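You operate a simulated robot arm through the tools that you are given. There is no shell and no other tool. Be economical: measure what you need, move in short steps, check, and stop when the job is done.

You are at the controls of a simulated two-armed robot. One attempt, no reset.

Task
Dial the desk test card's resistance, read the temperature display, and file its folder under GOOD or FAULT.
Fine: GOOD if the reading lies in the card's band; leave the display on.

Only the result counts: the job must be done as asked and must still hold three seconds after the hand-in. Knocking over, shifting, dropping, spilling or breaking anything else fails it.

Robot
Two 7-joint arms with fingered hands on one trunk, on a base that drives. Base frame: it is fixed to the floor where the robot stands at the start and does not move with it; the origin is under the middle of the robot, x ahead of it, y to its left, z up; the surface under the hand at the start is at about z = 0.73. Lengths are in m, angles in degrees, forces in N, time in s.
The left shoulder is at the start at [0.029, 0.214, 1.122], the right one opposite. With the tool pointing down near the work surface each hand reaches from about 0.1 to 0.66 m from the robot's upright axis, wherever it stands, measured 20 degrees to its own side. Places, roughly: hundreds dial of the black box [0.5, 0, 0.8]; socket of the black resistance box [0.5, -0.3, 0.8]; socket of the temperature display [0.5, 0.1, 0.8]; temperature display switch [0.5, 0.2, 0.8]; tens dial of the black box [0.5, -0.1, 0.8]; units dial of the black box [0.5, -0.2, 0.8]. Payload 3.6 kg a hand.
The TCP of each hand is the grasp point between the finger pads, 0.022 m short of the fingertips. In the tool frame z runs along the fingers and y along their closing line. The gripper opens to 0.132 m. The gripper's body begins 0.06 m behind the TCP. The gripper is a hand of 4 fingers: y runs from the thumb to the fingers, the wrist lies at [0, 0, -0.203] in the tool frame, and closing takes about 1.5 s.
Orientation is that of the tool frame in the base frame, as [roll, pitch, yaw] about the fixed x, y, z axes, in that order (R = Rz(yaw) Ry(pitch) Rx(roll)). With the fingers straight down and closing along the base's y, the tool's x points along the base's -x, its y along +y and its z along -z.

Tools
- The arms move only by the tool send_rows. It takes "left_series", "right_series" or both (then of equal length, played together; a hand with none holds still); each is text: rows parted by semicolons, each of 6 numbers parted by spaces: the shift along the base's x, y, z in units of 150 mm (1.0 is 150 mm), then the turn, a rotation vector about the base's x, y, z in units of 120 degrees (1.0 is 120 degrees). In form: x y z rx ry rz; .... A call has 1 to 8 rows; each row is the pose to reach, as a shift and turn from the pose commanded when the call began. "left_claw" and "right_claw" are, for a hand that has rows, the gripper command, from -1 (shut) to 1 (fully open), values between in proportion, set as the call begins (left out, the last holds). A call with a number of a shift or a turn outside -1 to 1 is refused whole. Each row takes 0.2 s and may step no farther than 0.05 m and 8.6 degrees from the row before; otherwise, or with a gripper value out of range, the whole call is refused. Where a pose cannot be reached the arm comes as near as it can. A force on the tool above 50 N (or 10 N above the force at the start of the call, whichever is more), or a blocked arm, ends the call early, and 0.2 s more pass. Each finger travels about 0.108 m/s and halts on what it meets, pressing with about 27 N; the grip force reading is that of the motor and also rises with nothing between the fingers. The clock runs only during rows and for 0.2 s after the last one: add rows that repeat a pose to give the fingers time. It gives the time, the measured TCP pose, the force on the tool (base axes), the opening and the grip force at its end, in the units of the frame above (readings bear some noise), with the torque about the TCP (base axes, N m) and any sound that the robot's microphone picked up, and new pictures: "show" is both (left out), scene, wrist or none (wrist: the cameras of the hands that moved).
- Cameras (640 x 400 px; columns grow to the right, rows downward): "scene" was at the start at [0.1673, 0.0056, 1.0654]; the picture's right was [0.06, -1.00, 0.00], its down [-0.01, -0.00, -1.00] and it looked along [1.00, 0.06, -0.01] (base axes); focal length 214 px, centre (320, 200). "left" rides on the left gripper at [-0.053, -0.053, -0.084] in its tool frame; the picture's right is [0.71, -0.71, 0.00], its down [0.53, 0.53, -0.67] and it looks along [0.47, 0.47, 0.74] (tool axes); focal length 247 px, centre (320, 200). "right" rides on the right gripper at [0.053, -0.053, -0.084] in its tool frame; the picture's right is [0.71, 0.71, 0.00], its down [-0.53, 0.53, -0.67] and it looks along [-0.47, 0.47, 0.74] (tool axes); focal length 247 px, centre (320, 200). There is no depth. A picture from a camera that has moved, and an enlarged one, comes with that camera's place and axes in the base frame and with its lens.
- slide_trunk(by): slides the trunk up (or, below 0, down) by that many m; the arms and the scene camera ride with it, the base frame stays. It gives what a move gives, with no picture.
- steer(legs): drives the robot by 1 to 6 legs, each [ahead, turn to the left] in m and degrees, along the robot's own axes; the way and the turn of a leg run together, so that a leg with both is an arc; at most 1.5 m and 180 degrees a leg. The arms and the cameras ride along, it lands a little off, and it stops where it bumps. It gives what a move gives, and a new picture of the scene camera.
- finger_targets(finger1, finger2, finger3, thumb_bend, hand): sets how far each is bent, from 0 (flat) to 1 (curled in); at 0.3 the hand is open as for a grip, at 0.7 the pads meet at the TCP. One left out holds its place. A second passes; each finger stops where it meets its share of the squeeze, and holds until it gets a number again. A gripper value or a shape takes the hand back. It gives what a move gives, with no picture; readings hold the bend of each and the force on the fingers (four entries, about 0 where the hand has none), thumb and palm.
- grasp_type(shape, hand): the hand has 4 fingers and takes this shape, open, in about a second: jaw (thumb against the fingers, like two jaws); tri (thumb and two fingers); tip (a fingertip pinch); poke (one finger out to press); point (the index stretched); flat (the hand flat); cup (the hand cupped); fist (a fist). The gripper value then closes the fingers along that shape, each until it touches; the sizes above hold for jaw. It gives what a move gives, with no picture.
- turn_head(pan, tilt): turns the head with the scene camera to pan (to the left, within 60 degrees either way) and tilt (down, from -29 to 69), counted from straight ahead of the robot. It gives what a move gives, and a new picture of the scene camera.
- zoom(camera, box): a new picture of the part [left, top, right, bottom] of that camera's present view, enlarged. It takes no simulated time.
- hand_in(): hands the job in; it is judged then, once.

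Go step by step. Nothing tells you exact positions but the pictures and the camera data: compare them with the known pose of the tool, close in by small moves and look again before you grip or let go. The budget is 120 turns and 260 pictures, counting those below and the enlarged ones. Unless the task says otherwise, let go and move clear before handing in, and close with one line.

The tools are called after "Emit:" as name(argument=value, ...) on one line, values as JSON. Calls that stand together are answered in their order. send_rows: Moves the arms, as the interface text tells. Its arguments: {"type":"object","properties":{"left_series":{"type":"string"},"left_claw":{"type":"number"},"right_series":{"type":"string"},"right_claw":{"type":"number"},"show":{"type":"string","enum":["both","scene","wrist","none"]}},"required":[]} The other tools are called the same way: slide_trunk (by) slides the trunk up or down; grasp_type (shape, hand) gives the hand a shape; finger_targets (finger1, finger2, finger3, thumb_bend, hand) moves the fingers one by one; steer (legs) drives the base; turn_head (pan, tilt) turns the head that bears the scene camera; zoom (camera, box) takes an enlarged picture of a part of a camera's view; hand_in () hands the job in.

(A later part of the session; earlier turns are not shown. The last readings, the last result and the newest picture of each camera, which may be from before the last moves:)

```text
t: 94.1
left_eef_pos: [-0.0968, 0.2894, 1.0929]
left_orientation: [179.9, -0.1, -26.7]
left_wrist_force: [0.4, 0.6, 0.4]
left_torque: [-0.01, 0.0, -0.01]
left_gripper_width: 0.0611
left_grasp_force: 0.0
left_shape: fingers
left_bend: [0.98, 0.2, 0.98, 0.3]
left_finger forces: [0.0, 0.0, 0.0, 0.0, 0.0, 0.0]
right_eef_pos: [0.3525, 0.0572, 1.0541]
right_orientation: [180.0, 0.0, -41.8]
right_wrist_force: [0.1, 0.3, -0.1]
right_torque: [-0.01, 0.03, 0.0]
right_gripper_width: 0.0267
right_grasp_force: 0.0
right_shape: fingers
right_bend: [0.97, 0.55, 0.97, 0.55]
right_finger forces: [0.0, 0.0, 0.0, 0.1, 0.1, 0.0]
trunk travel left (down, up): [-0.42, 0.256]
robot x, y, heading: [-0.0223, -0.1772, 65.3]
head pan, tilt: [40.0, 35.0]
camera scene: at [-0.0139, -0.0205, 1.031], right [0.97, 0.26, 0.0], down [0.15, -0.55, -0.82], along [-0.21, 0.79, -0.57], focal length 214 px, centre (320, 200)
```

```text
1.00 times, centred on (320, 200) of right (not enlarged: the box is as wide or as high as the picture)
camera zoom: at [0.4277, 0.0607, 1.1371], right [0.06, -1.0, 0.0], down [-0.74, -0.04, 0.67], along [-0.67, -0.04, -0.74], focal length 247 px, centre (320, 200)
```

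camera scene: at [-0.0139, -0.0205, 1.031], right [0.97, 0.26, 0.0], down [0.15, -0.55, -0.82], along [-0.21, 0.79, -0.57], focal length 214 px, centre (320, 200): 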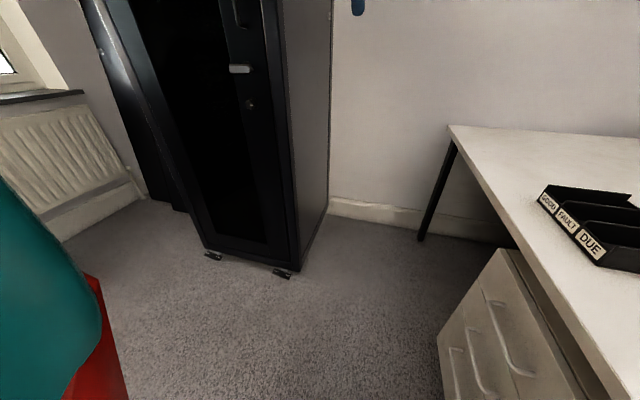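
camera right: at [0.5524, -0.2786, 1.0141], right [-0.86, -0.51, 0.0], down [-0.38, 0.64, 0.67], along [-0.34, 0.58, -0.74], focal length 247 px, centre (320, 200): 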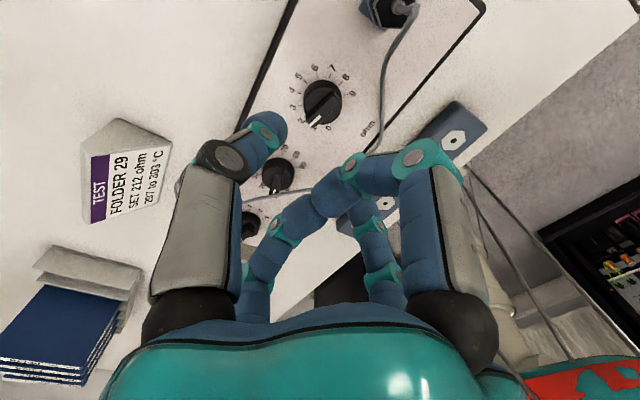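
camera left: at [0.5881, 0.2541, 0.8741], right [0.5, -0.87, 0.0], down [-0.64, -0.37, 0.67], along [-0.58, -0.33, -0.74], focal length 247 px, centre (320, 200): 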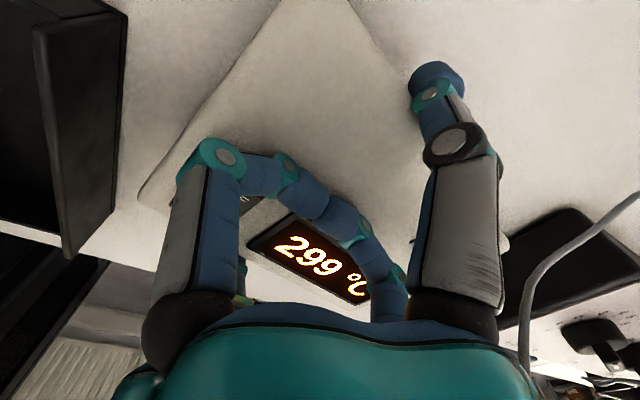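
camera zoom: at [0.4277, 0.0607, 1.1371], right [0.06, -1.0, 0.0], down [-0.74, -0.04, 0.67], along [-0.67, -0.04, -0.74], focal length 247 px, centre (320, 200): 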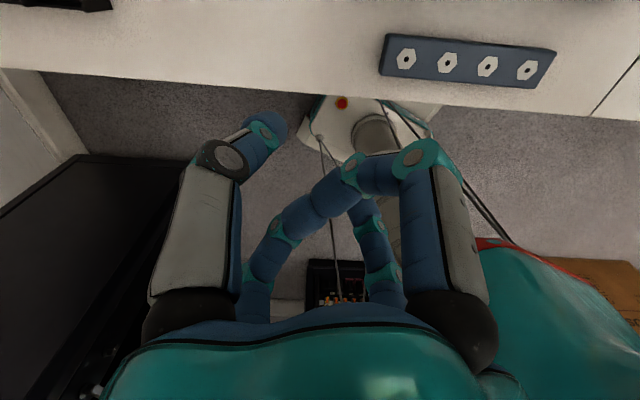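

Nothing stands near the base in these views; each turn seems to stall after about 60°. I'll try smaller turn legs.

Emit:
steer(legs=[[0, 25]])

```text
t: 95.7
left_eef_pos: [-0.2824, 0.2175, 1.0919]
left_orientation: [180.0, 0.0, -2.4]
left_wrist_force: [-0.8, 0.1, 0.0]
left_torque: [-0.02, -0.02, -0.02]
left_gripper_width: 0.061
left_grasp_force: 0.0
left_shape: fingers
left_bend: [0.98, 0.2, 0.98, 0.3]
left_finger forces: [0.1, 0.1, 0.1, 0.1, 0.1, 0.1]
right_eef_pos: [0.2221, 0.1923, 1.0528]
right_orientation: [-180.0, 0.0, -17.2]
right_wrist_force: [0.5, 0.1, -0.2]
right_torque: [0.0, 0.01, 0.02]
right_gripper_width: 0.0269
right_grasp_force: 0.1
right_shape: fingers
right_bend: [0.97, 0.55, 0.97, 0.55]
right_finger forces: [0.0, 0.1, 0.0, 0.0, 0.0, 0.0]
trunk travel left (down, up): [-0.42, 0.256]
robot x, y, heading: [-0.0073, -0.1733, 89.3]
head pan, tilt: [40.0, 35.0]
camera scene: at [-0.0589, -0.03, 1.031], right [0.77, 0.63, 0.0], down [0.36, -0.44, -0.82], along [-0.52, 0.63, -0.57], focal length 214 px, centre (320, 200)
```

scene: 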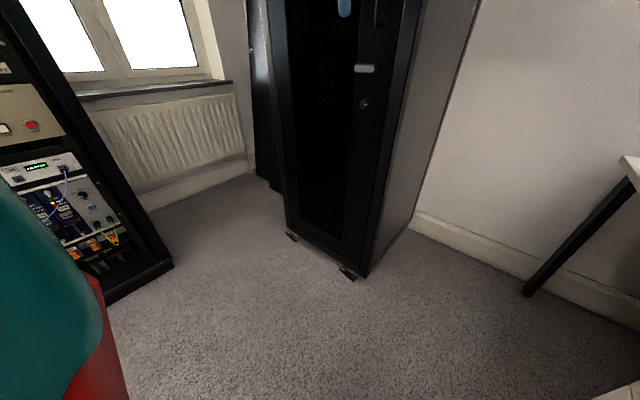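

Smaller legs work; heading is now 89°. I'll tuck the left hand in, then drive to about (−0.06, 0.25) and turn back to face the desk in small legs.

Emit:
send_rows(left_series="0.2 0 0 0 0 0; 0.4 0 0 0 0 0; 0.6 0 0 0 0 0; 0.8 0 0 0 0 0; 0.85 0 0 0 0 0", show="none")

Emit:
steer(legs=[[0, 8], [0.425, 0]])

```text
t: 96.9
left_eef_pos: [-0.1543, 0.2157, 1.0911]
left_orientation: [180.0, 0.0, -2.2]
left_wrist_force: [-0.5, -0.2, 0.5]
left_torque: [0.03, 0.02, -0.01]
left_gripper_width: 0.0612
left_grasp_force: 0.0
left_shape: fingers
left_bend: [0.98, 0.2, 0.98, 0.3]
left_finger forces: [0.0, 0.0, 0.1, 0.0, 0.1, 0.0]
right_eef_pos: [0.2228, 0.1918, 1.0542]
right_orientation: [-179.9, 0.0, -17.3]
right_wrist_force: [0.4, -1.2, 0.2]
right_torque: [0.03, -0.02, -0.01]
right_gripper_width: 0.0268
right_grasp_force: 0.1
right_shape: fingers
right_bend: [0.97, 0.55, 0.97, 0.55]
right_finger forces: [0.0, 0.2, 0.0, 0.1, 0.1, 0.0]
trunk travel left (down, up): [-0.42, 0.256]
robot x, y, heading: [-0.0053, -0.1725, 89.4]
head pan, tilt: [40.0, 35.0]
```

```text
t: 99.9
left_eef_pos: [-0.2516, 0.5573, 1.0921]
left_orientation: [179.4, 0.0, 5.5]
left_wrist_force: [0.0, -0.4, -0.2]
left_torque: [-0.02, -0.01, -0.01]
left_gripper_width: 0.0612
left_grasp_force: 0.1
left_shape: fingers
left_bend: [0.98, 0.2, 0.98, 0.3]
left_finger forces: [0.0, 0.1, 0.0, 0.0, 0.1, 0.1]
right_eef_pos: [0.1249, 0.5872, 1.0556]
right_orientation: [-179.9, -0.1, -9.8]
right_wrist_force: [0.1, 0.5, 0.5]
right_torque: [-0.03, 0.02, -0.01]
right_gripper_width: 0.0266
right_grasp_force: 0.0
right_shape: fingers
right_bend: [0.97, 0.55, 0.97, 0.55]
right_finger forces: [0.0, 0.1, 0.0, 0.1, 0.0, 0.0]
trunk travel left (down, up): [-0.42, 0.256]
robot x, y, heading: [-0.0525, 0.1943, 97.0]
head pan, tilt: [40.0, 35.0]
stopped in leg 2: the force on the tool passed its limit at 93 N (the readings are from after the stop); the commanded pose is now the measured one
camera scene: at [-0.1286, 0.3315, 1.0311], right [0.68, 0.73, 0.0], down [0.42, -0.39, -0.82], along [-0.6, 0.56, -0.57], focal length 214 px, centre (320, 200)
```

scene: 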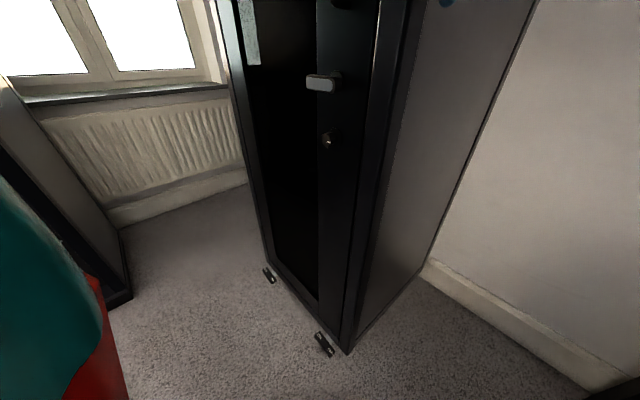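

The left hand touched the tall cabinet. I'll pull that hand back and inward before turning.

Emit:
send_rows(left_series="0 -0.25 0 0 0 0; 0.05 -0.5 0 0 0 0; 0.2 -0.7 0.1 0 0 0; 0.4 -0.8 0.1 0 0 0; 0.6 -0.8 0.1 0 0 0; 0.8 -0.8 0.1 0 0 0", show="scene")

Emit:
zoom(camera="right", box=[0, 0, 640, 400])

```text
t: 101.3
left_eef_pos: [-0.1311, 0.4375, 1.1072]
left_orientation: [179.4, 0.2, 5.4]
left_wrist_force: [-0.9, -0.5, -0.8]
left_torque: [-0.02, 0.02, 0.02]
left_gripper_width: 0.061
left_grasp_force: 0.1
left_shape: fingers
left_bend: [0.98, 0.2, 0.98, 0.3]
left_finger forces: [0.1, 0.0, 0.1, 0.0, 0.0, 0.0]
right_eef_pos: [0.1261, 0.5886, 1.0555]
right_orientation: [-179.9, 0.0, -9.9]
right_wrist_force: [0.3, -0.1, -0.6]
right_torque: [0.0, 0.03, -0.01]
right_gripper_width: 0.0265
right_grasp_force: 0.1
right_shape: fingers
right_bend: [0.97, 0.55, 0.97, 0.55]
right_finger forces: [0.0, 0.0, 0.0, 0.0, 0.0, 0.0]
trunk travel left (down, up): [-0.42, 0.256]
robot x, y, heading: [-0.0554, 0.1955, 97.4]
head pan, tilt: [40.0, 35.0]
camera scene: at [-0.128, 0.3317, 1.0311], right [0.68, 0.73, 0.0], down [0.42, -0.39, -0.82], along [-0.6, 0.56, -0.57], focal length 214 px, centre (320, 200)
```

scene: 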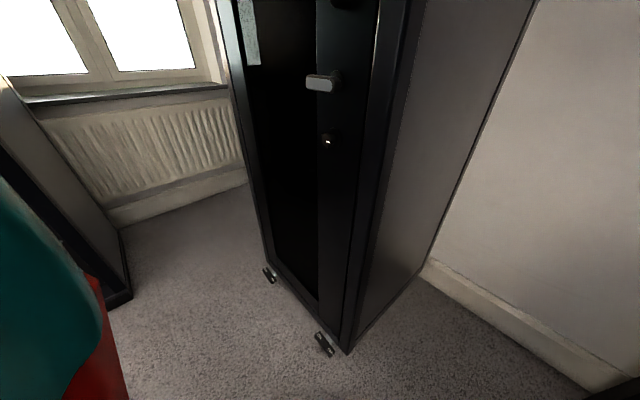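

```text
1.00 times, centred on (320, 200) of right (not enlarged: the box is as wide or as high as the picture)
camera zoom: at [0.187, 0.6313, 1.1385], right [0.58, -0.82, 0.0], down [-0.61, -0.43, 0.67], along [-0.55, -0.39, -0.74], focal length 247 px, centre (320, 200)
```

zoom: 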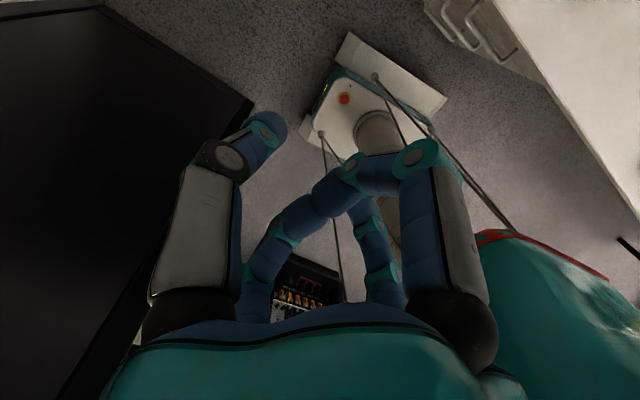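

The cabinet has not moved. Turning back to face the desk from here in small legs.

Emit:
steer(legs=[[0, -33], [0, -33], [0, -31.4]])

```text
t: 106.1
left_eef_pos: [0.1909, 0.2845, 1.109]
left_orientation: [179.5, 0.3, -81.8]
left_wrist_force: [0.1, -0.5, 0.2]
left_torque: [0.04, 0.0, -0.04]
left_gripper_width: 0.0611
left_grasp_force: 0.0
left_shape: fingers
left_bend: [0.98, 0.2, 0.98, 0.3]
left_finger forces: [0.0, 0.0, 0.1, 0.0, 0.0, 0.0]
right_eef_pos: [0.3506, 0.0349, 1.0555]
right_orientation: [180.0, 0.0, -97.0]
right_wrist_force: [0.5, -0.5, -0.3]
right_torque: [0.03, -0.01, -0.01]
right_gripper_width: 0.0269
right_grasp_force: 0.0
right_shape: fingers
right_bend: [0.97, 0.55, 0.97, 0.55]
right_finger forces: [0.0, 0.0, 0.0, 0.0, 0.0, 0.1]
trunk travel left (down, up): [-0.42, 0.256]
robot x, y, heading: [-0.06, 0.2383, 8.0]
head pan, tilt: [40.0, 35.0]
stopped in leg 3: the robot was blocked; the commanded pose is now the measured one
camera scene: at [0.0749, 0.3159, 1.0311], right [0.74, -0.67, 0.0], down [-0.38, -0.42, -0.82], along [0.55, 0.61, -0.57], focal length 214 px, centre (320, 200)
```

scene: 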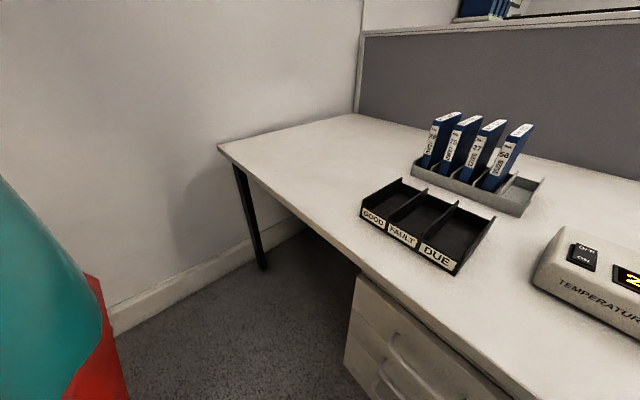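

Now at (−0.06, 0.24, heading 8°), good. A small turn and a short drive forward.

Emit:
steer(legs=[[0, -6], [0.08, 0]])

Emit:
turn_head(pan=20, tilt=40)

```text
t: 107.7
left_eef_pos: [0.2758, 0.2633, 1.1085]
left_orientation: [179.3, 0.1, -87.8]
left_wrist_force: [1.0, -0.3, 0.0]
left_torque: [0.0, 0.02, -0.03]
left_gripper_width: 0.0611
left_grasp_force: 0.0
left_shape: fingers
left_bend: [0.98, 0.2, 0.98, 0.3]
left_finger forces: [0.0, 0.0, 0.0, 0.0, 0.0, 0.0]
right_eef_pos: [0.4112, -0.0025, 1.0548]
right_orientation: [179.9, 0.0, -102.9]
right_wrist_force: [0.1, -0.5, -0.4]
right_torque: [0.03, 0.01, -0.03]
right_gripper_width: 0.0269
right_grasp_force: 0.0
right_shape: fingers
right_bend: [0.97, 0.55, 0.97, 0.55]
right_finger forces: [0.0, 0.0, 0.0, 0.0, 0.0, 0.0]
trunk travel left (down, up): [-0.42, 0.256]
robot x, y, heading: [0.0252, 0.2444, 1.9]
head pan, tilt: [40.0, 35.0]
camera scene: at [0.164, 0.3069, 1.0309], right [0.67, -0.74, 0.0], down [-0.43, -0.38, -0.82], along [0.61, 0.55, -0.57], focal length 214 px, centre (320, 200)
```

scene: 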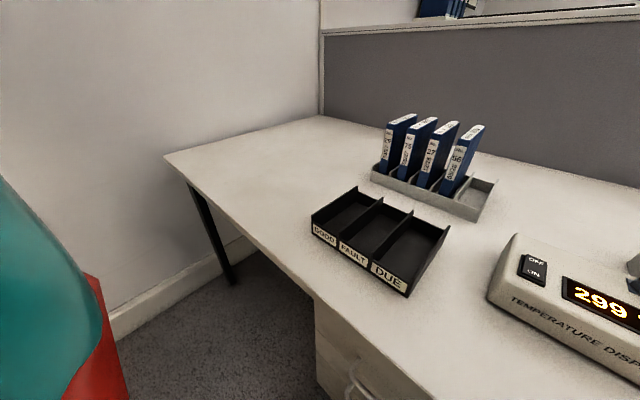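

```text
t: 108.5
left_eef_pos: [0.2753, 0.2636, 1.1085]
left_orientation: [179.5, 0.1, -87.7]
left_wrist_force: [0.3, -0.1, -0.3]
left_torque: [-0.02, -0.01, 0.01]
left_gripper_width: 0.0611
left_grasp_force: 0.0
left_shape: fingers
left_bend: [0.98, 0.2, 0.98, 0.3]
left_finger forces: [0.0, 0.0, 0.0, 0.0, 0.1, 0.1]
right_eef_pos: [0.4077, -0.0001, 1.0577]
right_orientation: [-179.9, -0.1, -102.8]
right_wrist_force: [0.8, -1.0, -0.5]
right_torque: [0.0, -0.04, 0.01]
right_gripper_width: 0.0269
right_grasp_force: 0.0
right_shape: fingers
right_bend: [0.97, 0.55, 0.97, 0.55]
right_finger forces: [0.0, 0.0, 0.0, 0.0, 0.0, 0.0]
trunk travel left (down, up): [-0.42, 0.256]
robot x, y, heading: [0.0197, 0.2419, 2.2]
head pan, tilt: [20.0, 40.0]
camera scene: at [0.1764, 0.2803, 1.0235], right [0.38, -0.93, 0.0], down [-0.6, -0.24, -0.77], along [0.71, 0.29, -0.64], focal length 214 px, centre (320, 200)
```

scene: 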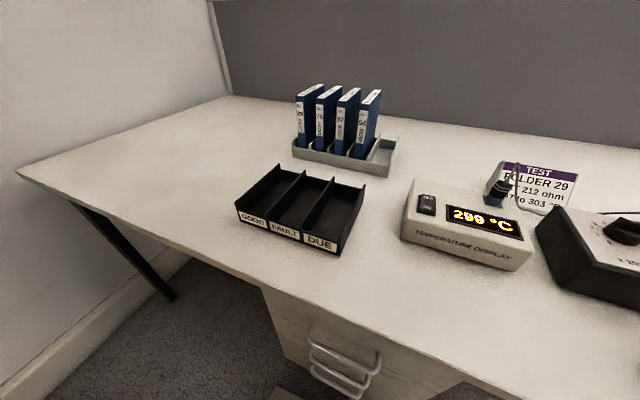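

Good view of rack and tray. Going a few centimetres closer, then measuring.

Emit:
steer(legs=[[0.05, 0]])

Emit:
zoom(camera="scene", box=[270, 70, 430, 170])

Emit:
zoom(camera="scene", box=[210, 160, 370, 260])

```text
t: 109.4
left_eef_pos: [0.328, 0.2663, 1.108]
left_orientation: [179.3, 0.1, -87.5]
left_wrist_force: [0.9, 0.2, -0.1]
left_torque: [0.02, 0.03, -0.02]
left_gripper_width: 0.061
left_grasp_force: 0.1
left_shape: fingers
left_bend: [0.98, 0.2, 0.98, 0.3]
left_finger forces: [0.1, 0.1, 0.0, 0.1, 0.0, 0.1]
right_eef_pos: [0.462, 0.0016, 1.0557]
right_orientation: [179.8, -0.1, -102.9]
right_wrist_force: [-0.9, 0.2, -0.7]
right_torque: [0.05, 0.02, 0.0]
right_gripper_width: 0.0267
right_grasp_force: 0.0
right_shape: fingers
right_bend: [0.97, 0.55, 0.97, 0.55]
right_finger forces: [0.1, 0.1, 0.0, 0.0, 0.0, 0.0]
trunk travel left (down, up): [-0.42, 0.256]
robot x, y, heading: [0.0698, 0.2467, 2.0]
head pan, tilt: [20.0, 40.0]
camera scene: at [0.2298, 0.2823, 1.023], right [0.38, -0.93, 0.0], down [-0.6, -0.24, -0.76], along [0.71, 0.29, -0.65], focal length 214 px, centre (320, 200)
```

scene: 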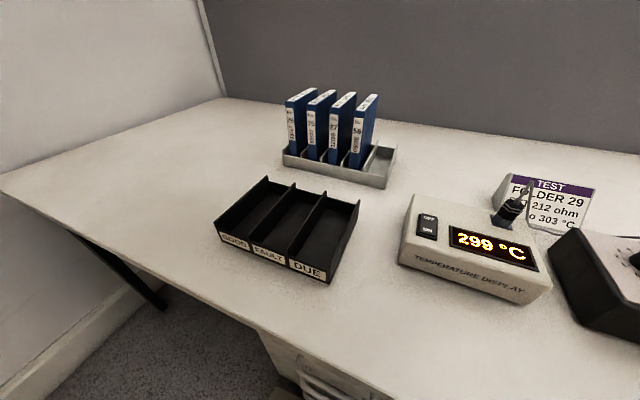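

```text
4.00 times, centred on (350, 120) of scene
camera zoom: at [0.2298, 0.2823, 1.023], right [0.38, -0.93, 0.0], down [-0.6, -0.24, -0.76], along [0.71, 0.29, -0.65], focal length 858 px, centre (200, 520)
```

zoom: 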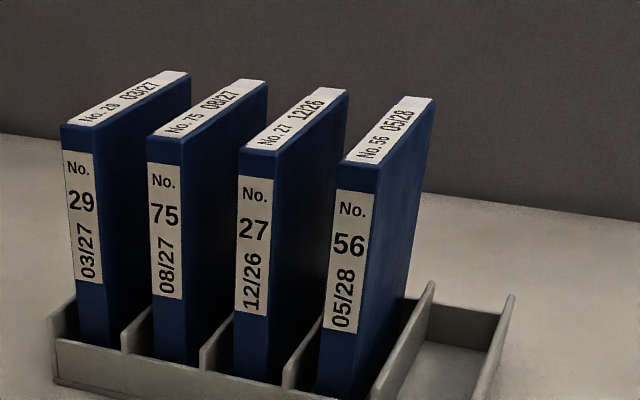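

```text
4.00 times, centred on (290, 210) of scene
camera zoom: at [0.2298, 0.2823, 1.023], right [0.38, -0.93, 0.0], down [-0.6, -0.24, -0.76], along [0.71, 0.29, -0.65], focal length 858 px, centre (440, 160)
```

zoom: 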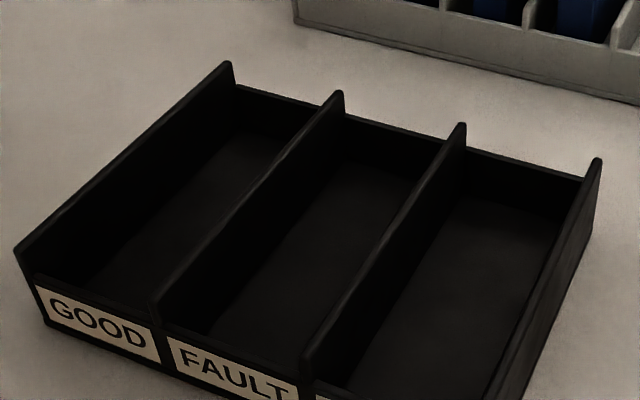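

Folder 29's top is at about x 0.655–0.778, y 0.525, z 0.886. I'll spread thumb and finger 2 and bring the left hand over it, to grip it front-to-back from above so the neighbours stay untouched.

Emit:
finger_targets(hand="left", finger2=0.12, thumb_bend=0.12)

Emit:
send_rows(left_series="0.25 0.16 0 0 0 -0.021; 0.5 0.32 0 0 0 -0.021; 0.75 0.48 0 0 0 -0.021; 1 0.64 0 0 0 -0.021", show="none")

Emit:
send_rows(left_series="0.25 0.16 0 0 0 0; 0.5 0.32 0 0 0 0; 0.75 0.48 0 0 0 0; 1 0.64 0 0 0 0; 1 0.64 0 0 0 0", show="none")

Emit:
send_rows(left_series="0.2 0.16 -0.1 0 0 0; 0.4 0.32 -0.3 0 0 0; 0.58 0.43 -0.5 0 0 0; 0.58 0.43 -0.5 0 0 0")

Emit:
zoom(camera="scene", box=[230, 30, 422, 150])

```text
t: 110.4
left_eef_pos: [0.3256, 0.2659, 1.1102]
left_orientation: [179.5, 0.1, -87.6]
left_wrist_force: [-0.2, -0.7, 0.6]
left_torque: [0.0, -0.01, 0.02]
left_gripper_width: 0.0759
left_grasp_force: 0.1
left_shape: fingers
left_bend: [0.98, 0.12, 0.98, 0.12]
left_finger forces: [0.1, 0.0, 0.1, 0.0, 0.0, 0.0]
right_eef_pos: [0.4604, 0.0019, 1.0584]
right_orientation: [-180.0, -0.1, -102.9]
right_wrist_force: [-0.2, 0.5, 0.4]
right_torque: [0.0, 0.02, 0.0]
right_gripper_width: 0.0268
right_grasp_force: 0.1
right_shape: fingers
right_bend: [0.97, 0.55, 0.97, 0.55]
right_finger forces: [0.1, 0.1, 0.0, 0.0, 0.1, 0.1]
trunk travel left (down, up): [-0.42, 0.256]
robot x, y, heading: [0.0716, 0.2451, 2.0]
head pan, tilt: [20.0, 40.0]
```

```text
t: 111.4
left_eef_pos: [0.4762, 0.3639, 1.1094]
left_orientation: [179.4, 0.0, -90.2]
left_wrist_force: [-0.1, 0.6, 0.3]
left_torque: [0.0, 0.01, 0.0]
left_gripper_width: 0.0763
left_grasp_force: 0.1
left_shape: fingers
left_bend: [0.98, 0.12, 0.98, 0.12]
left_finger forces: [0.0, 0.1, 0.0, 0.0, 0.1, 0.1]
right_eef_pos: [0.4594, 0.0018, 1.0566]
right_orientation: [-180.0, 0.0, -102.9]
right_wrist_force: [-1.0, -1.1, -0.2]
right_torque: [0.0, -0.01, -0.02]
right_gripper_width: 0.0268
right_grasp_force: 0.1
right_shape: fingers
right_bend: [0.97, 0.55, 0.97, 0.55]
right_finger forces: [0.1, 0.0, 0.0, 0.1, 0.0, 0.0]
trunk travel left (down, up): [-0.42, 0.256]
robot x, y, heading: [0.0711, 0.246, 2.2]
head pan, tilt: [20.0, 40.0]
```

```text
t: 112.6
left_eef_pos: [0.6248, 0.4578, 1.1082]
left_orientation: [179.5, 0.1, -90.2]
left_wrist_force: [-0.5, -0.2, -0.5]
left_torque: [0.01, -0.04, 0.0]
left_gripper_width: 0.0761
left_grasp_force: 0.1
left_shape: fingers
left_bend: [0.98, 0.12, 0.98, 0.12]
left_finger forces: [0.0, 0.1, 0.1, 0.0, 0.0, 0.1]
right_eef_pos: [0.4601, 0.0009, 1.0567]
right_orientation: [180.0, -0.1, -102.9]
right_wrist_force: [0.8, -0.4, 0.8]
right_torque: [0.01, 0.02, 0.01]
right_gripper_width: 0.0268
right_grasp_force: 0.1
right_shape: fingers
right_bend: [0.97, 0.55, 0.97, 0.55]
right_finger forces: [0.1, 0.0, 0.0, 0.0, 0.1, 0.0]
trunk travel left (down, up): [-0.42, 0.256]
robot x, y, heading: [0.0782, 0.2481, 2.1]
head pan, tilt: [20.0, 40.0]
```

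```text
t: 113.6
left_eef_pos: [0.7054, 0.5251, 1.0346]
left_orientation: [179.5, 0.1, -90.1]
left_wrist_force: [0.5, 0.1, -0.7]
left_torque: [0.02, 0.02, 0.03]
left_gripper_width: 0.0762
left_grasp_force: 0.1
left_shape: fingers
left_bend: [0.98, 0.12, 0.98, 0.12]
left_finger forces: [0.0, 0.0, 0.1, 0.0, 0.0, 0.0]
left hand out of reach, approached as far as the arm can: row 3, 4
right_eef_pos: [0.4606, 0.0022, 1.057]
right_orientation: [-179.9, -0.1, -102.8]
right_wrist_force: [-0.2, -0.4, -0.3]
right_torque: [-0.05, 0.0, -0.02]
right_gripper_width: 0.0268
right_grasp_force: 0.2
right_shape: fingers
right_bend: [0.97, 0.55, 0.97, 0.55]
right_finger forces: [0.1, 0.1, 0.1, 0.0, 0.1, 0.0]
trunk travel left (down, up): [-0.42, 0.256]
robot x, y, heading: [0.0761, 0.2468, 2.4]
head pan, tilt: [20.0, 40.0]
camera scene: at [0.2275, 0.2833, 1.0235], right [0.38, -0.93, 0.0], down [-0.6, -0.24, -0.77], along [0.71, 0.29, -0.64], focal length 214 px, centre (320, 200)
camera left: at [0.7608, 0.5772, 1.1181], right [0.71, -0.71, -0.01], down [-0.52, -0.53, 0.67], along [-0.48, -0.47, -0.74], focal length 247 px, centre (320, 200)
```

scene: 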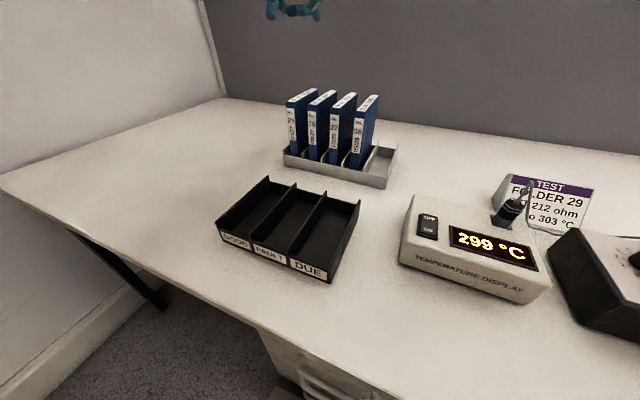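
left: 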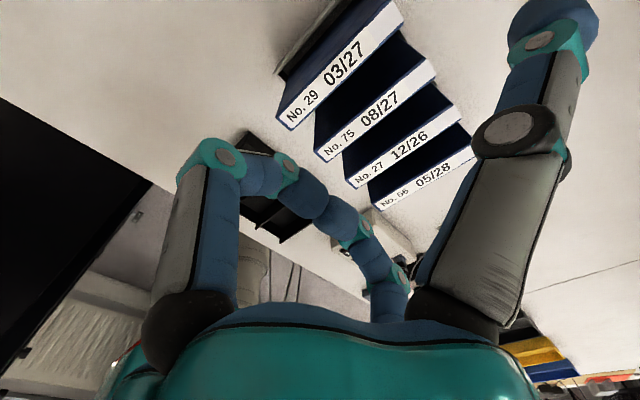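

```text
3.33 times, centred on (326, 90) of scene
camera zoom: at [0.2275, 0.2833, 1.0235], right [0.38, -0.93, 0.0], down [-0.6, -0.24, -0.77], along [0.71, 0.29, -0.64], focal length 715 px, centre (300, 567)
```

zoom: 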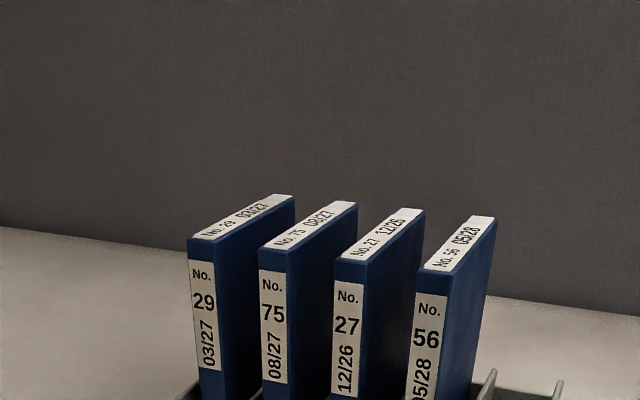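

The wrist view gives folder 29's top as x 0.661–0.784, y 0.527. Lowering over its centre.

Emit:
send_rows(left_series="0.03 0.013 -0.2 0 0 0; 0.07 0.013 -0.4 0 0 0; 0.11 0.013 -0.6 0 0 0; 0.11 0.013 -0.7 0 0 0; 0.11 0.013 -0.7 0 0 0")

Emit:
zoom(camera="scene", box=[250, 40, 410, 140])

Emit:
zoom(camera="left", box=[160, 0, 480, 200])

```text
t: 114.8
left_eef_pos: [0.7106, 0.5254, 0.9299]
left_orientation: [179.5, 0.1, -90.2]
left_wrist_force: [0.9, -0.2, 1.4]
left_torque: [0.01, -0.01, 0.0]
left_gripper_width: 0.0758
left_grasp_force: 0.1
left_shape: fingers
left_bend: [0.98, 0.12, 0.98, 0.12]
left_finger forces: [0.0, 0.0, 0.0, 0.1, 0.0, 0.0]
left hand out of reach, approached as far as the arm can: row 2, 3, 4, 5
right_eef_pos: [0.4586, 0.0002, 1.0573]
right_orientation: [179.9, 0.0, -102.9]
right_wrist_force: [0.5, 0.3, 0.1]
right_torque: [-0.01, -0.05, 0.0]
right_gripper_width: 0.0267
right_grasp_force: 0.1
right_shape: fingers
right_bend: [0.97, 0.55, 0.97, 0.55]
right_finger forces: [0.0, 0.1, 0.0, 0.0, 0.1, 0.0]
trunk travel left (down, up): [-0.42, 0.256]
robot x, y, heading: [0.0697, 0.2447, 2.3]
head pan, tilt: [20.0, 40.0]
camera scene: at [0.2277, 0.282, 1.0235], right [0.38, -0.93, 0.0], down [-0.6, -0.24, -0.77], along [0.71, 0.29, -0.64], focal length 214 px, centre (320, 200)
camera left: at [0.7647, 0.5769, 1.013], right [0.71, -0.71, -0.01], down [-0.52, -0.53, 0.67], along [-0.48, -0.47, -0.74], focal length 247 px, centre (320, 200)
```

scene: 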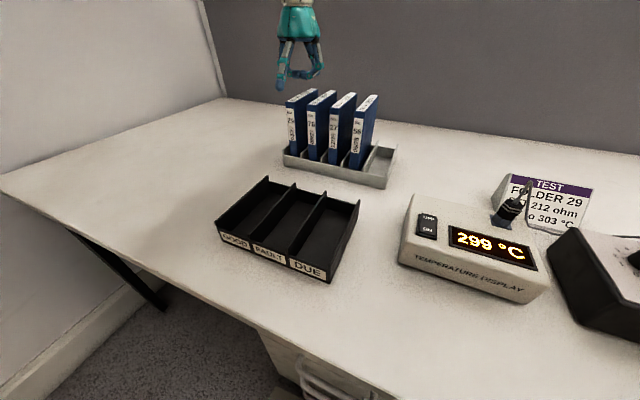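
left: 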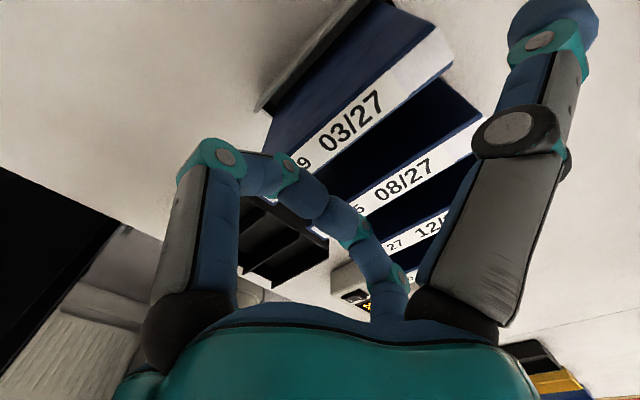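

```text
4.00 times, centred on (330, 90) of scene
camera zoom: at [0.2277, 0.282, 1.0235], right [0.38, -0.93, 0.0], down [-0.6, -0.24, -0.77], along [0.71, 0.29, -0.64], focal length 858 px, centre (280, 640)
```

zoom: 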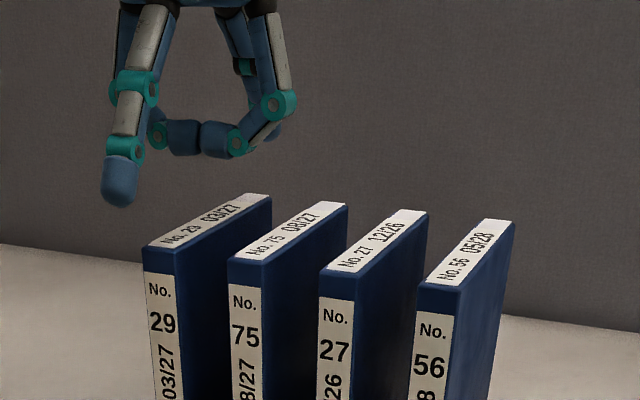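

```text
2.00 times, centred on (320, 100) of left
camera zoom: at [0.7647, 0.5769, 1.013], right [0.71, -0.71, -0.01], down [-0.52, -0.53, 0.67], along [-0.48, -0.47, -0.74], focal length 494 px, centre (320, 400)
```

zoom: 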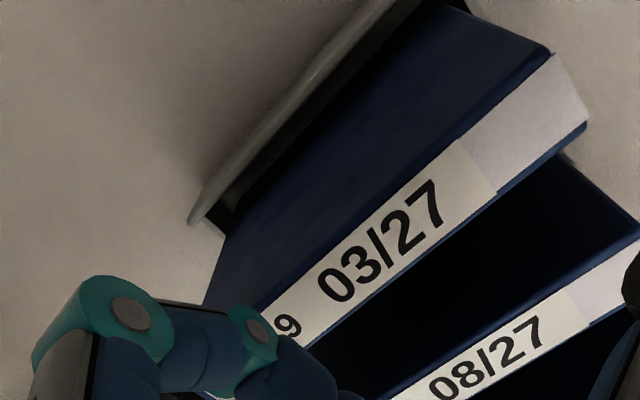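

Aligned in y; a centimetre short in x but the thumb still clears the folder's back. Lowering to TCP z≈0.899.

Emit:
send_rows(left_series="0 0.01 -0.1 0 0 0; 0.05 0.01 -0.17 0 0 0; 0.08 0.01 -0.207 0 0 0; 0.08 0.01 -0.207 0 0 0")

Emit:
zoom(camera="scene", box=[250, 50, 410, 150])

```text
t: 115.8
left_eef_pos: [0.7072, 0.5244, 0.901]
left_orientation: [179.4, 0.1, -90.3]
left_wrist_force: [-0.6, 0.1, 0.1]
left_torque: [0.0, -0.02, 0.03]
left_gripper_width: 0.0759
left_grasp_force: 0.0
left_shape: fingers
left_bend: [0.98, 0.12, 0.98, 0.12]
left_finger forces: [0.0, 0.0, 0.1, 0.1, 0.0, 0.1]
left hand out of reach, approached as far as the arm can: row 2, 3, 4
right_eef_pos: [0.4589, 0.0027, 1.0573]
right_orientation: [179.8, -0.1, -102.9]
right_wrist_force: [-0.2, 0.1, 1.0]
right_torque: [0.0, -0.02, -0.03]
right_gripper_width: 0.0266
right_grasp_force: 0.1
right_shape: fingers
right_bend: [0.97, 0.55, 0.97, 0.55]
right_finger forces: [0.0, 0.0, 0.0, 0.1, 0.0, 0.0]
trunk travel left (down, up): [-0.42, 0.256]
robot x, y, heading: [0.0732, 0.2465, 2.4]
head pan, tilt: [20.0, 40.0]
camera scene: at [0.2275, 0.2823, 1.0235], right [0.38, -0.93, 0.0], down [-0.6, -0.24, -0.77], along [0.71, 0.29, -0.64], focal length 214 px, centre (320, 200)
camera left: at [0.7616, 0.5787, 0.9839], right [0.71, -0.71, -0.01], down [-0.52, -0.53, 0.67], along [-0.48, -0.47, -0.74], focal length 247 px, centre (320, 200)
```

scene: 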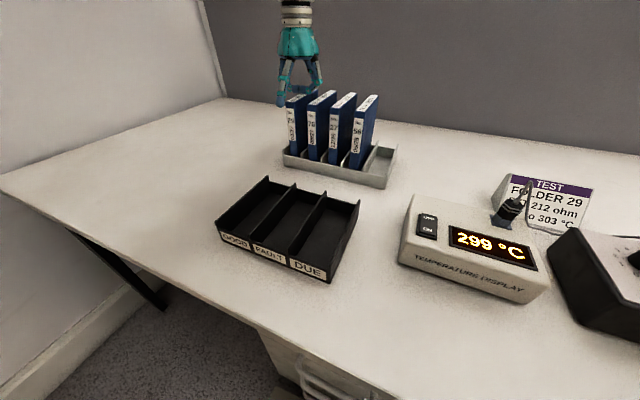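
left: 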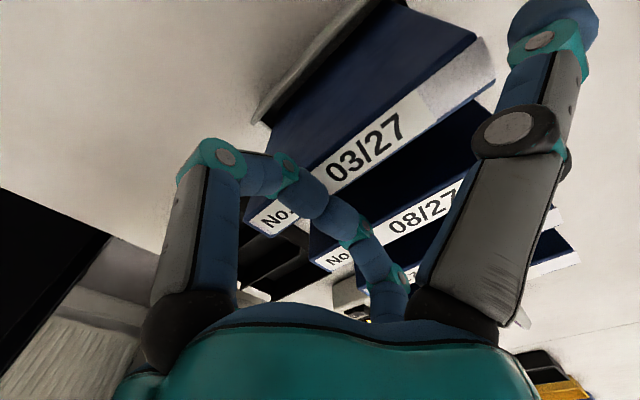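

```text
4.00 times, centred on (330, 100) of scene
camera zoom: at [0.2275, 0.2823, 1.0235], right [0.38, -0.93, 0.0], down [-0.6, -0.24, -0.77], along [0.71, 0.29, -0.64], focal length 858 px, centre (280, 600)
```

zoom: 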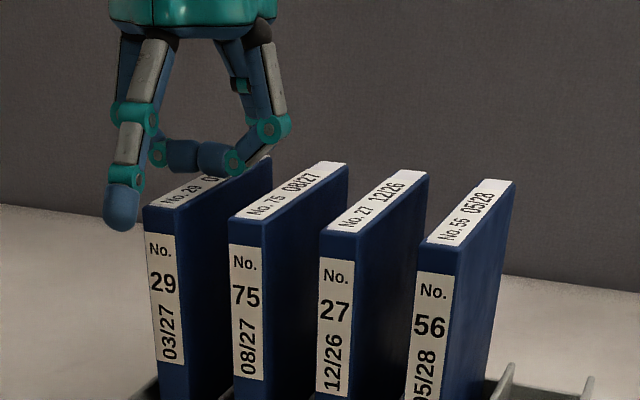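

Slightly short of reach. Lifting 4 cm, driving 2.5 cm ahead and checking again.

Emit:
send_rows(left_series="0 0 0.15 0 0 0; 0 0 0.3 0 0 0; 0 0 0.3 0 0 0", show="none")

Emit:
steer(legs=[[0.025, 0]])

Emit:
zoom(camera="left", box=[160, 0, 480, 200])

```text
t: 116.6
left_eef_pos: [0.7075, 0.526, 0.9465]
left_orientation: [179.4, 0.1, -90.2]
left_wrist_force: [0.1, -0.3, 0.0]
left_torque: [0.01, 0.0, -0.01]
left_gripper_width: 0.0761
left_grasp_force: 0.0
left_shape: fingers
left_bend: [0.98, 0.12, 0.98, 0.12]
left_finger forces: [0.0, 0.0, 0.0, 0.0, 0.0, 0.0]
right_eef_pos: [0.4606, 0.0016, 1.0581]
right_orientation: [179.9, -0.2, -102.8]
right_wrist_force: [-0.4, -1.3, -0.3]
right_torque: [0.03, -0.03, -0.02]
right_gripper_width: 0.0265
right_grasp_force: 0.1
right_shape: fingers
right_bend: [0.97, 0.55, 0.97, 0.55]
right_finger forces: [0.0, 0.0, 0.1, 0.0, 0.0, 0.1]
trunk travel left (down, up): [-0.42, 0.256]
robot x, y, heading: [0.0735, 0.246, 2.0]
head pan, tilt: [20.0, 40.0]
```

```text
t: 117.5
left_eef_pos: [0.7175, 0.5252, 0.9483]
left_orientation: [179.3, 0.2, -90.3]
left_wrist_force: [0.1, 0.6, -0.1]
left_torque: [-0.02, -0.02, 0.01]
left_gripper_width: 0.0762
left_grasp_force: 0.0
left_shape: fingers
left_bend: [0.98, 0.12, 0.98, 0.12]
left_finger forces: [0.1, 0.0, 0.0, 0.1, 0.0, 0.0]
right_eef_pos: [0.4672, 0.0014, 1.0586]
right_orientation: [-180.0, -0.1, -103.1]
right_wrist_force: [0.0, -0.4, -1.0]
right_torque: [0.0, -0.01, -0.01]
right_gripper_width: 0.0267
right_grasp_force: 0.1
right_shape: fingers
right_bend: [0.97, 0.55, 0.97, 0.55]
right_finger forces: [0.0, 0.0, 0.1, 0.1, 0.1, 0.1]
trunk travel left (down, up): [-0.42, 0.256]
robot x, y, heading: [0.0803, 0.2499, 1.8]
head pan, tilt: [20.0, 40.0]
stopped in leg 1: the robot was blocked; the commanded pose is now the measured one
camera scene: at [0.2354, 0.2822, 1.0236], right [0.37, -0.93, 0.0], down [-0.6, -0.24, -0.77], along [0.71, 0.28, -0.64], focal length 214 px, centre (320, 200)
```

scene: 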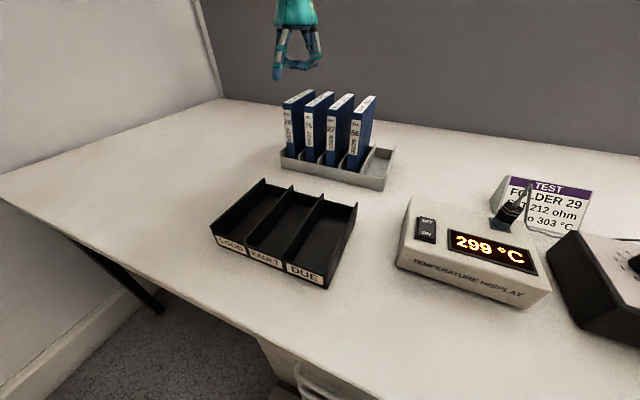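

```text
2.00 times, centred on (320, 100) of left
camera zoom: at [0.7727, 0.5778, 1.0316], right [0.7, -0.71, -0.01], down [-0.52, -0.53, 0.67], along [-0.48, -0.47, -0.74], focal length 494 px, centre (320, 400)
```

zoom: 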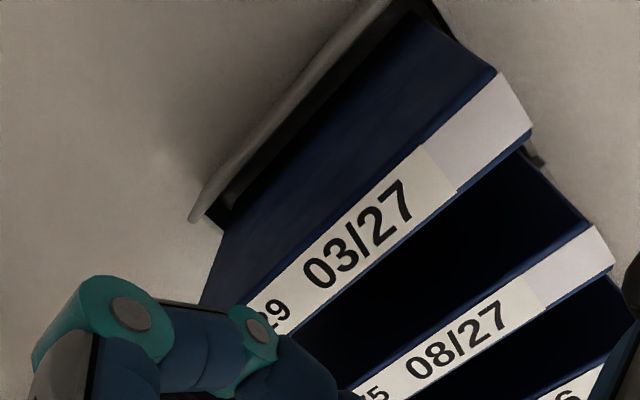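

TCP is now at x=0.7175. Descending straight onto folder 29.

Emit:
send_rows(left_series="0 0 -0.12 0 0 0; 0 0 -0.22 0 0 0; 0 0 -0.32 0 0 0; 0 0 -0.32 0 0 0", show="none")

Emit:
zoom(camera="scene", box=[250, 50, 410, 150])

Emit:
zoom(camera="left", box=[160, 0, 640, 300])

```text
t: 118.5
left_eef_pos: [0.7171, 0.5235, 0.8999]
left_orientation: [179.4, 0.1, -90.3]
left_wrist_force: [-0.6, 1.0, 0.1]
left_torque: [-0.01, -0.01, 0.03]
left_gripper_width: 0.076
left_grasp_force: 0.0
left_shape: fingers
left_bend: [0.98, 0.12, 0.98, 0.12]
left_finger forces: [0.0, 0.1, 0.0, 0.0, 0.1, 0.0]
right_eef_pos: [0.467, -0.0004, 1.0573]
right_orientation: [179.9, 0.0, -103.1]
right_wrist_force: [0.5, 0.5, -0.6]
right_torque: [-0.03, 0.0, -0.02]
right_gripper_width: 0.0268
right_grasp_force: 0.0
right_shape: fingers
right_bend: [0.97, 0.55, 0.97, 0.55]
right_finger forces: [0.0, 0.0, 0.1, 0.0, 0.0, 0.0]
trunk travel left (down, up): [-0.42, 0.256]
robot x, y, heading: [0.0775, 0.2491, 1.9]
head pan, tilt: [20.0, 40.0]
```

```text
4.00 times, centred on (330, 100) of scene
camera zoom: at [0.236, 0.2818, 1.0236], right [0.37, -0.93, 0.0], down [-0.6, -0.24, -0.77], along [0.71, 0.28, -0.64], focal length 858 px, centre (280, 600)
```

zoom: 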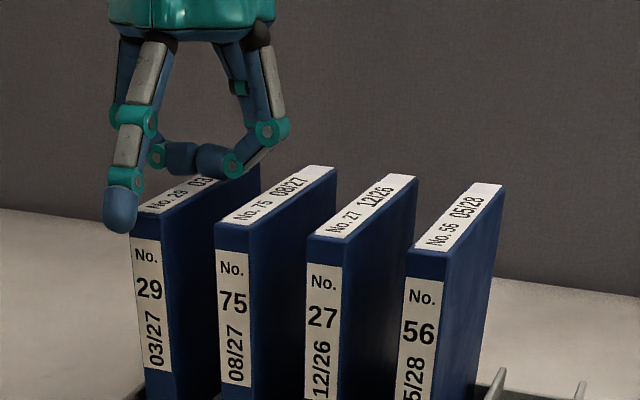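

```text
1.33 times, centred on (400, 150) of left
camera zoom: at [0.7724, 0.5758, 0.983], right [0.7, -0.71, -0.01], down [-0.52, -0.52, 0.67], along [-0.48, -0.47, -0.74], focal length 329 px, centre (213, 267)
```

zoom: 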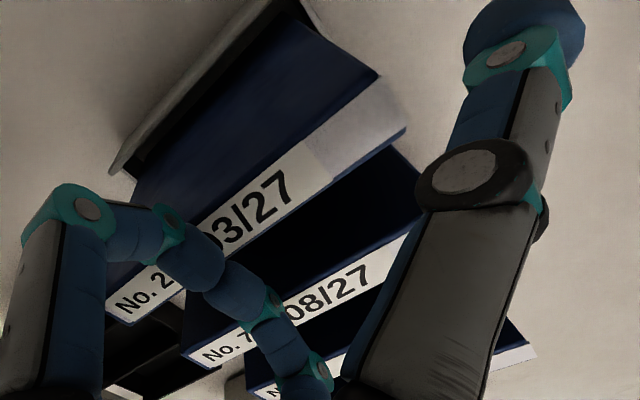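

Both fingers straddle the folder. Closing.

Emit:
finger_targets(hand="left", finger2=0.5, thumb_bend=0.5)

Emit:
zoom(camera="scene", box=[250, 50, 410, 150])

Emit:
zoom(camera="left", box=[160, 0, 640, 300])

```text
t: 119.5
left_eef_pos: [0.7174, 0.5223, 0.9012]
left_orientation: [179.6, 0.2, -90.3]
left_wrist_force: [6.1, -0.2, 7.8]
left_torque: [-0.01, -0.78, 0.0]
left_gripper_width: 0.0569
left_grasp_force: 14.9
left_shape: fingers
left_bend: [0.98, 0.31, 0.98, 0.35]
left_finger forces: [0.0, 9.8, 0.1, 0.1, 18.7, 0.0]
right_eef_pos: [0.4677, -0.0009, 1.0584]
right_orientation: [180.0, 0.0, -103.2]
right_wrist_force: [0.6, 0.2, 0.1]
right_torque: [0.0, -0.03, 0.03]
right_gripper_width: 0.0268
right_grasp_force: 0.1
right_shape: fingers
right_bend: [0.97, 0.55, 0.97, 0.55]
right_finger forces: [0.0, 0.1, 0.1, 0.0, 0.0, 0.1]
trunk travel left (down, up): [-0.42, 0.256]
robot x, y, heading: [0.0794, 0.2463, 1.5]
head pan, tilt: [20.0, 40.0]
```

```text
4.00 times, centred on (330, 100) of scene
camera zoom: at [0.2359, 0.2816, 1.0237], right [0.37, -0.93, 0.0], down [-0.6, -0.24, -0.77], along [0.71, 0.28, -0.64], focal length 858 px, centre (280, 600)
```

zoom: 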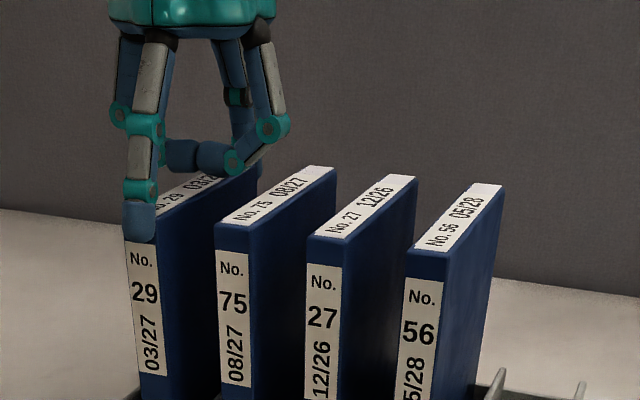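

```text
1.33 times, centred on (400, 150) of left
camera zoom: at [0.7727, 0.5757, 0.9846], right [0.7, -0.71, -0.01], down [-0.52, -0.52, 0.67], along [-0.48, -0.47, -0.74], focal length 329 px, centre (213, 267)
```

zoom: 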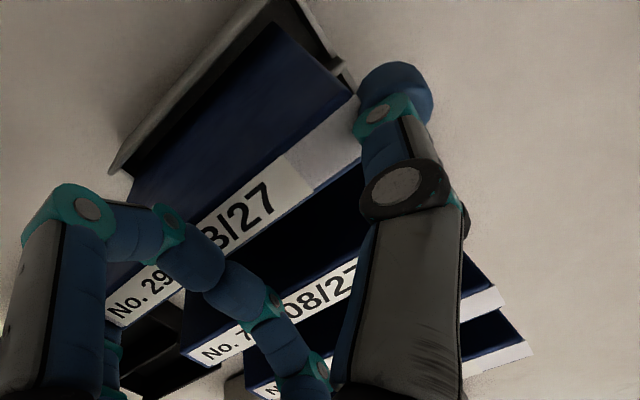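

Folder gripped. Lifting slowly and checking.

Emit:
send_rows(left_series="0 0 0.05 0 0 0; 0 0 0.1 0 0 0; 0 0 0.17 0 0 0; 0 0 0.17 0 0 0", show="none")

Emit:
zoom(camera="scene", box=[250, 30, 426, 140])

```text
t: 120.5
left_eef_pos: [0.7178, 0.524, 0.925]
left_orientation: [179.3, 0.2, -90.3]
left_wrist_force: [0.9, -0.4, 0.0]
left_torque: [0.03, -0.06, -0.01]
left_gripper_width: 0.0382
left_grasp_force: 0.7
left_shape: fingers
left_bend: [0.98, 0.41, 0.98, 0.47]
left_finger forces: [0.0, 0.0, 0.0, 0.0, 1.2, 0.0]
right_eef_pos: [0.4673, 0.0003, 1.0583]
right_orientation: [180.0, -0.1, -103.0]
right_wrist_force: [0.5, -0.5, 0.5]
right_torque: [-0.01, 0.0, 0.0]
right_gripper_width: 0.027
right_grasp_force: 0.0
right_shape: fingers
right_bend: [0.97, 0.55, 0.97, 0.55]
right_finger forces: [0.0, 0.0, 0.0, 0.0, 0.0, 0.0]
trunk travel left (down, up): [-0.42, 0.256]
robot x, y, heading: [0.0818, 0.2489, 1.8]
head pan, tilt: [20.0, 40.0]
```

```text
3.64 times, centred on (338, 85) of scene
camera zoom: at [0.2361, 0.282, 1.0235], right [0.37, -0.93, 0.0], down [-0.6, -0.24, -0.77], along [0.71, 0.28, -0.64], focal length 780 px, centre (254, 618)
```

zoom: 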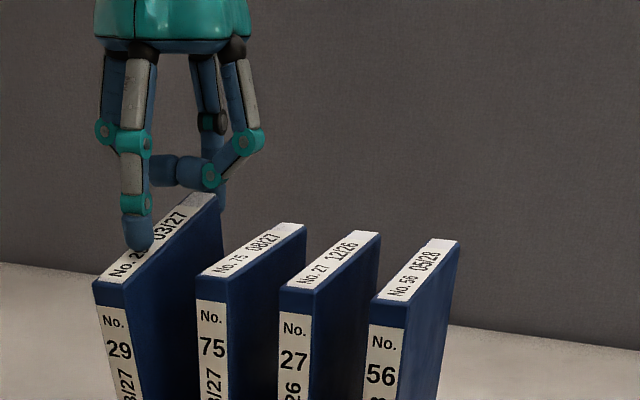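

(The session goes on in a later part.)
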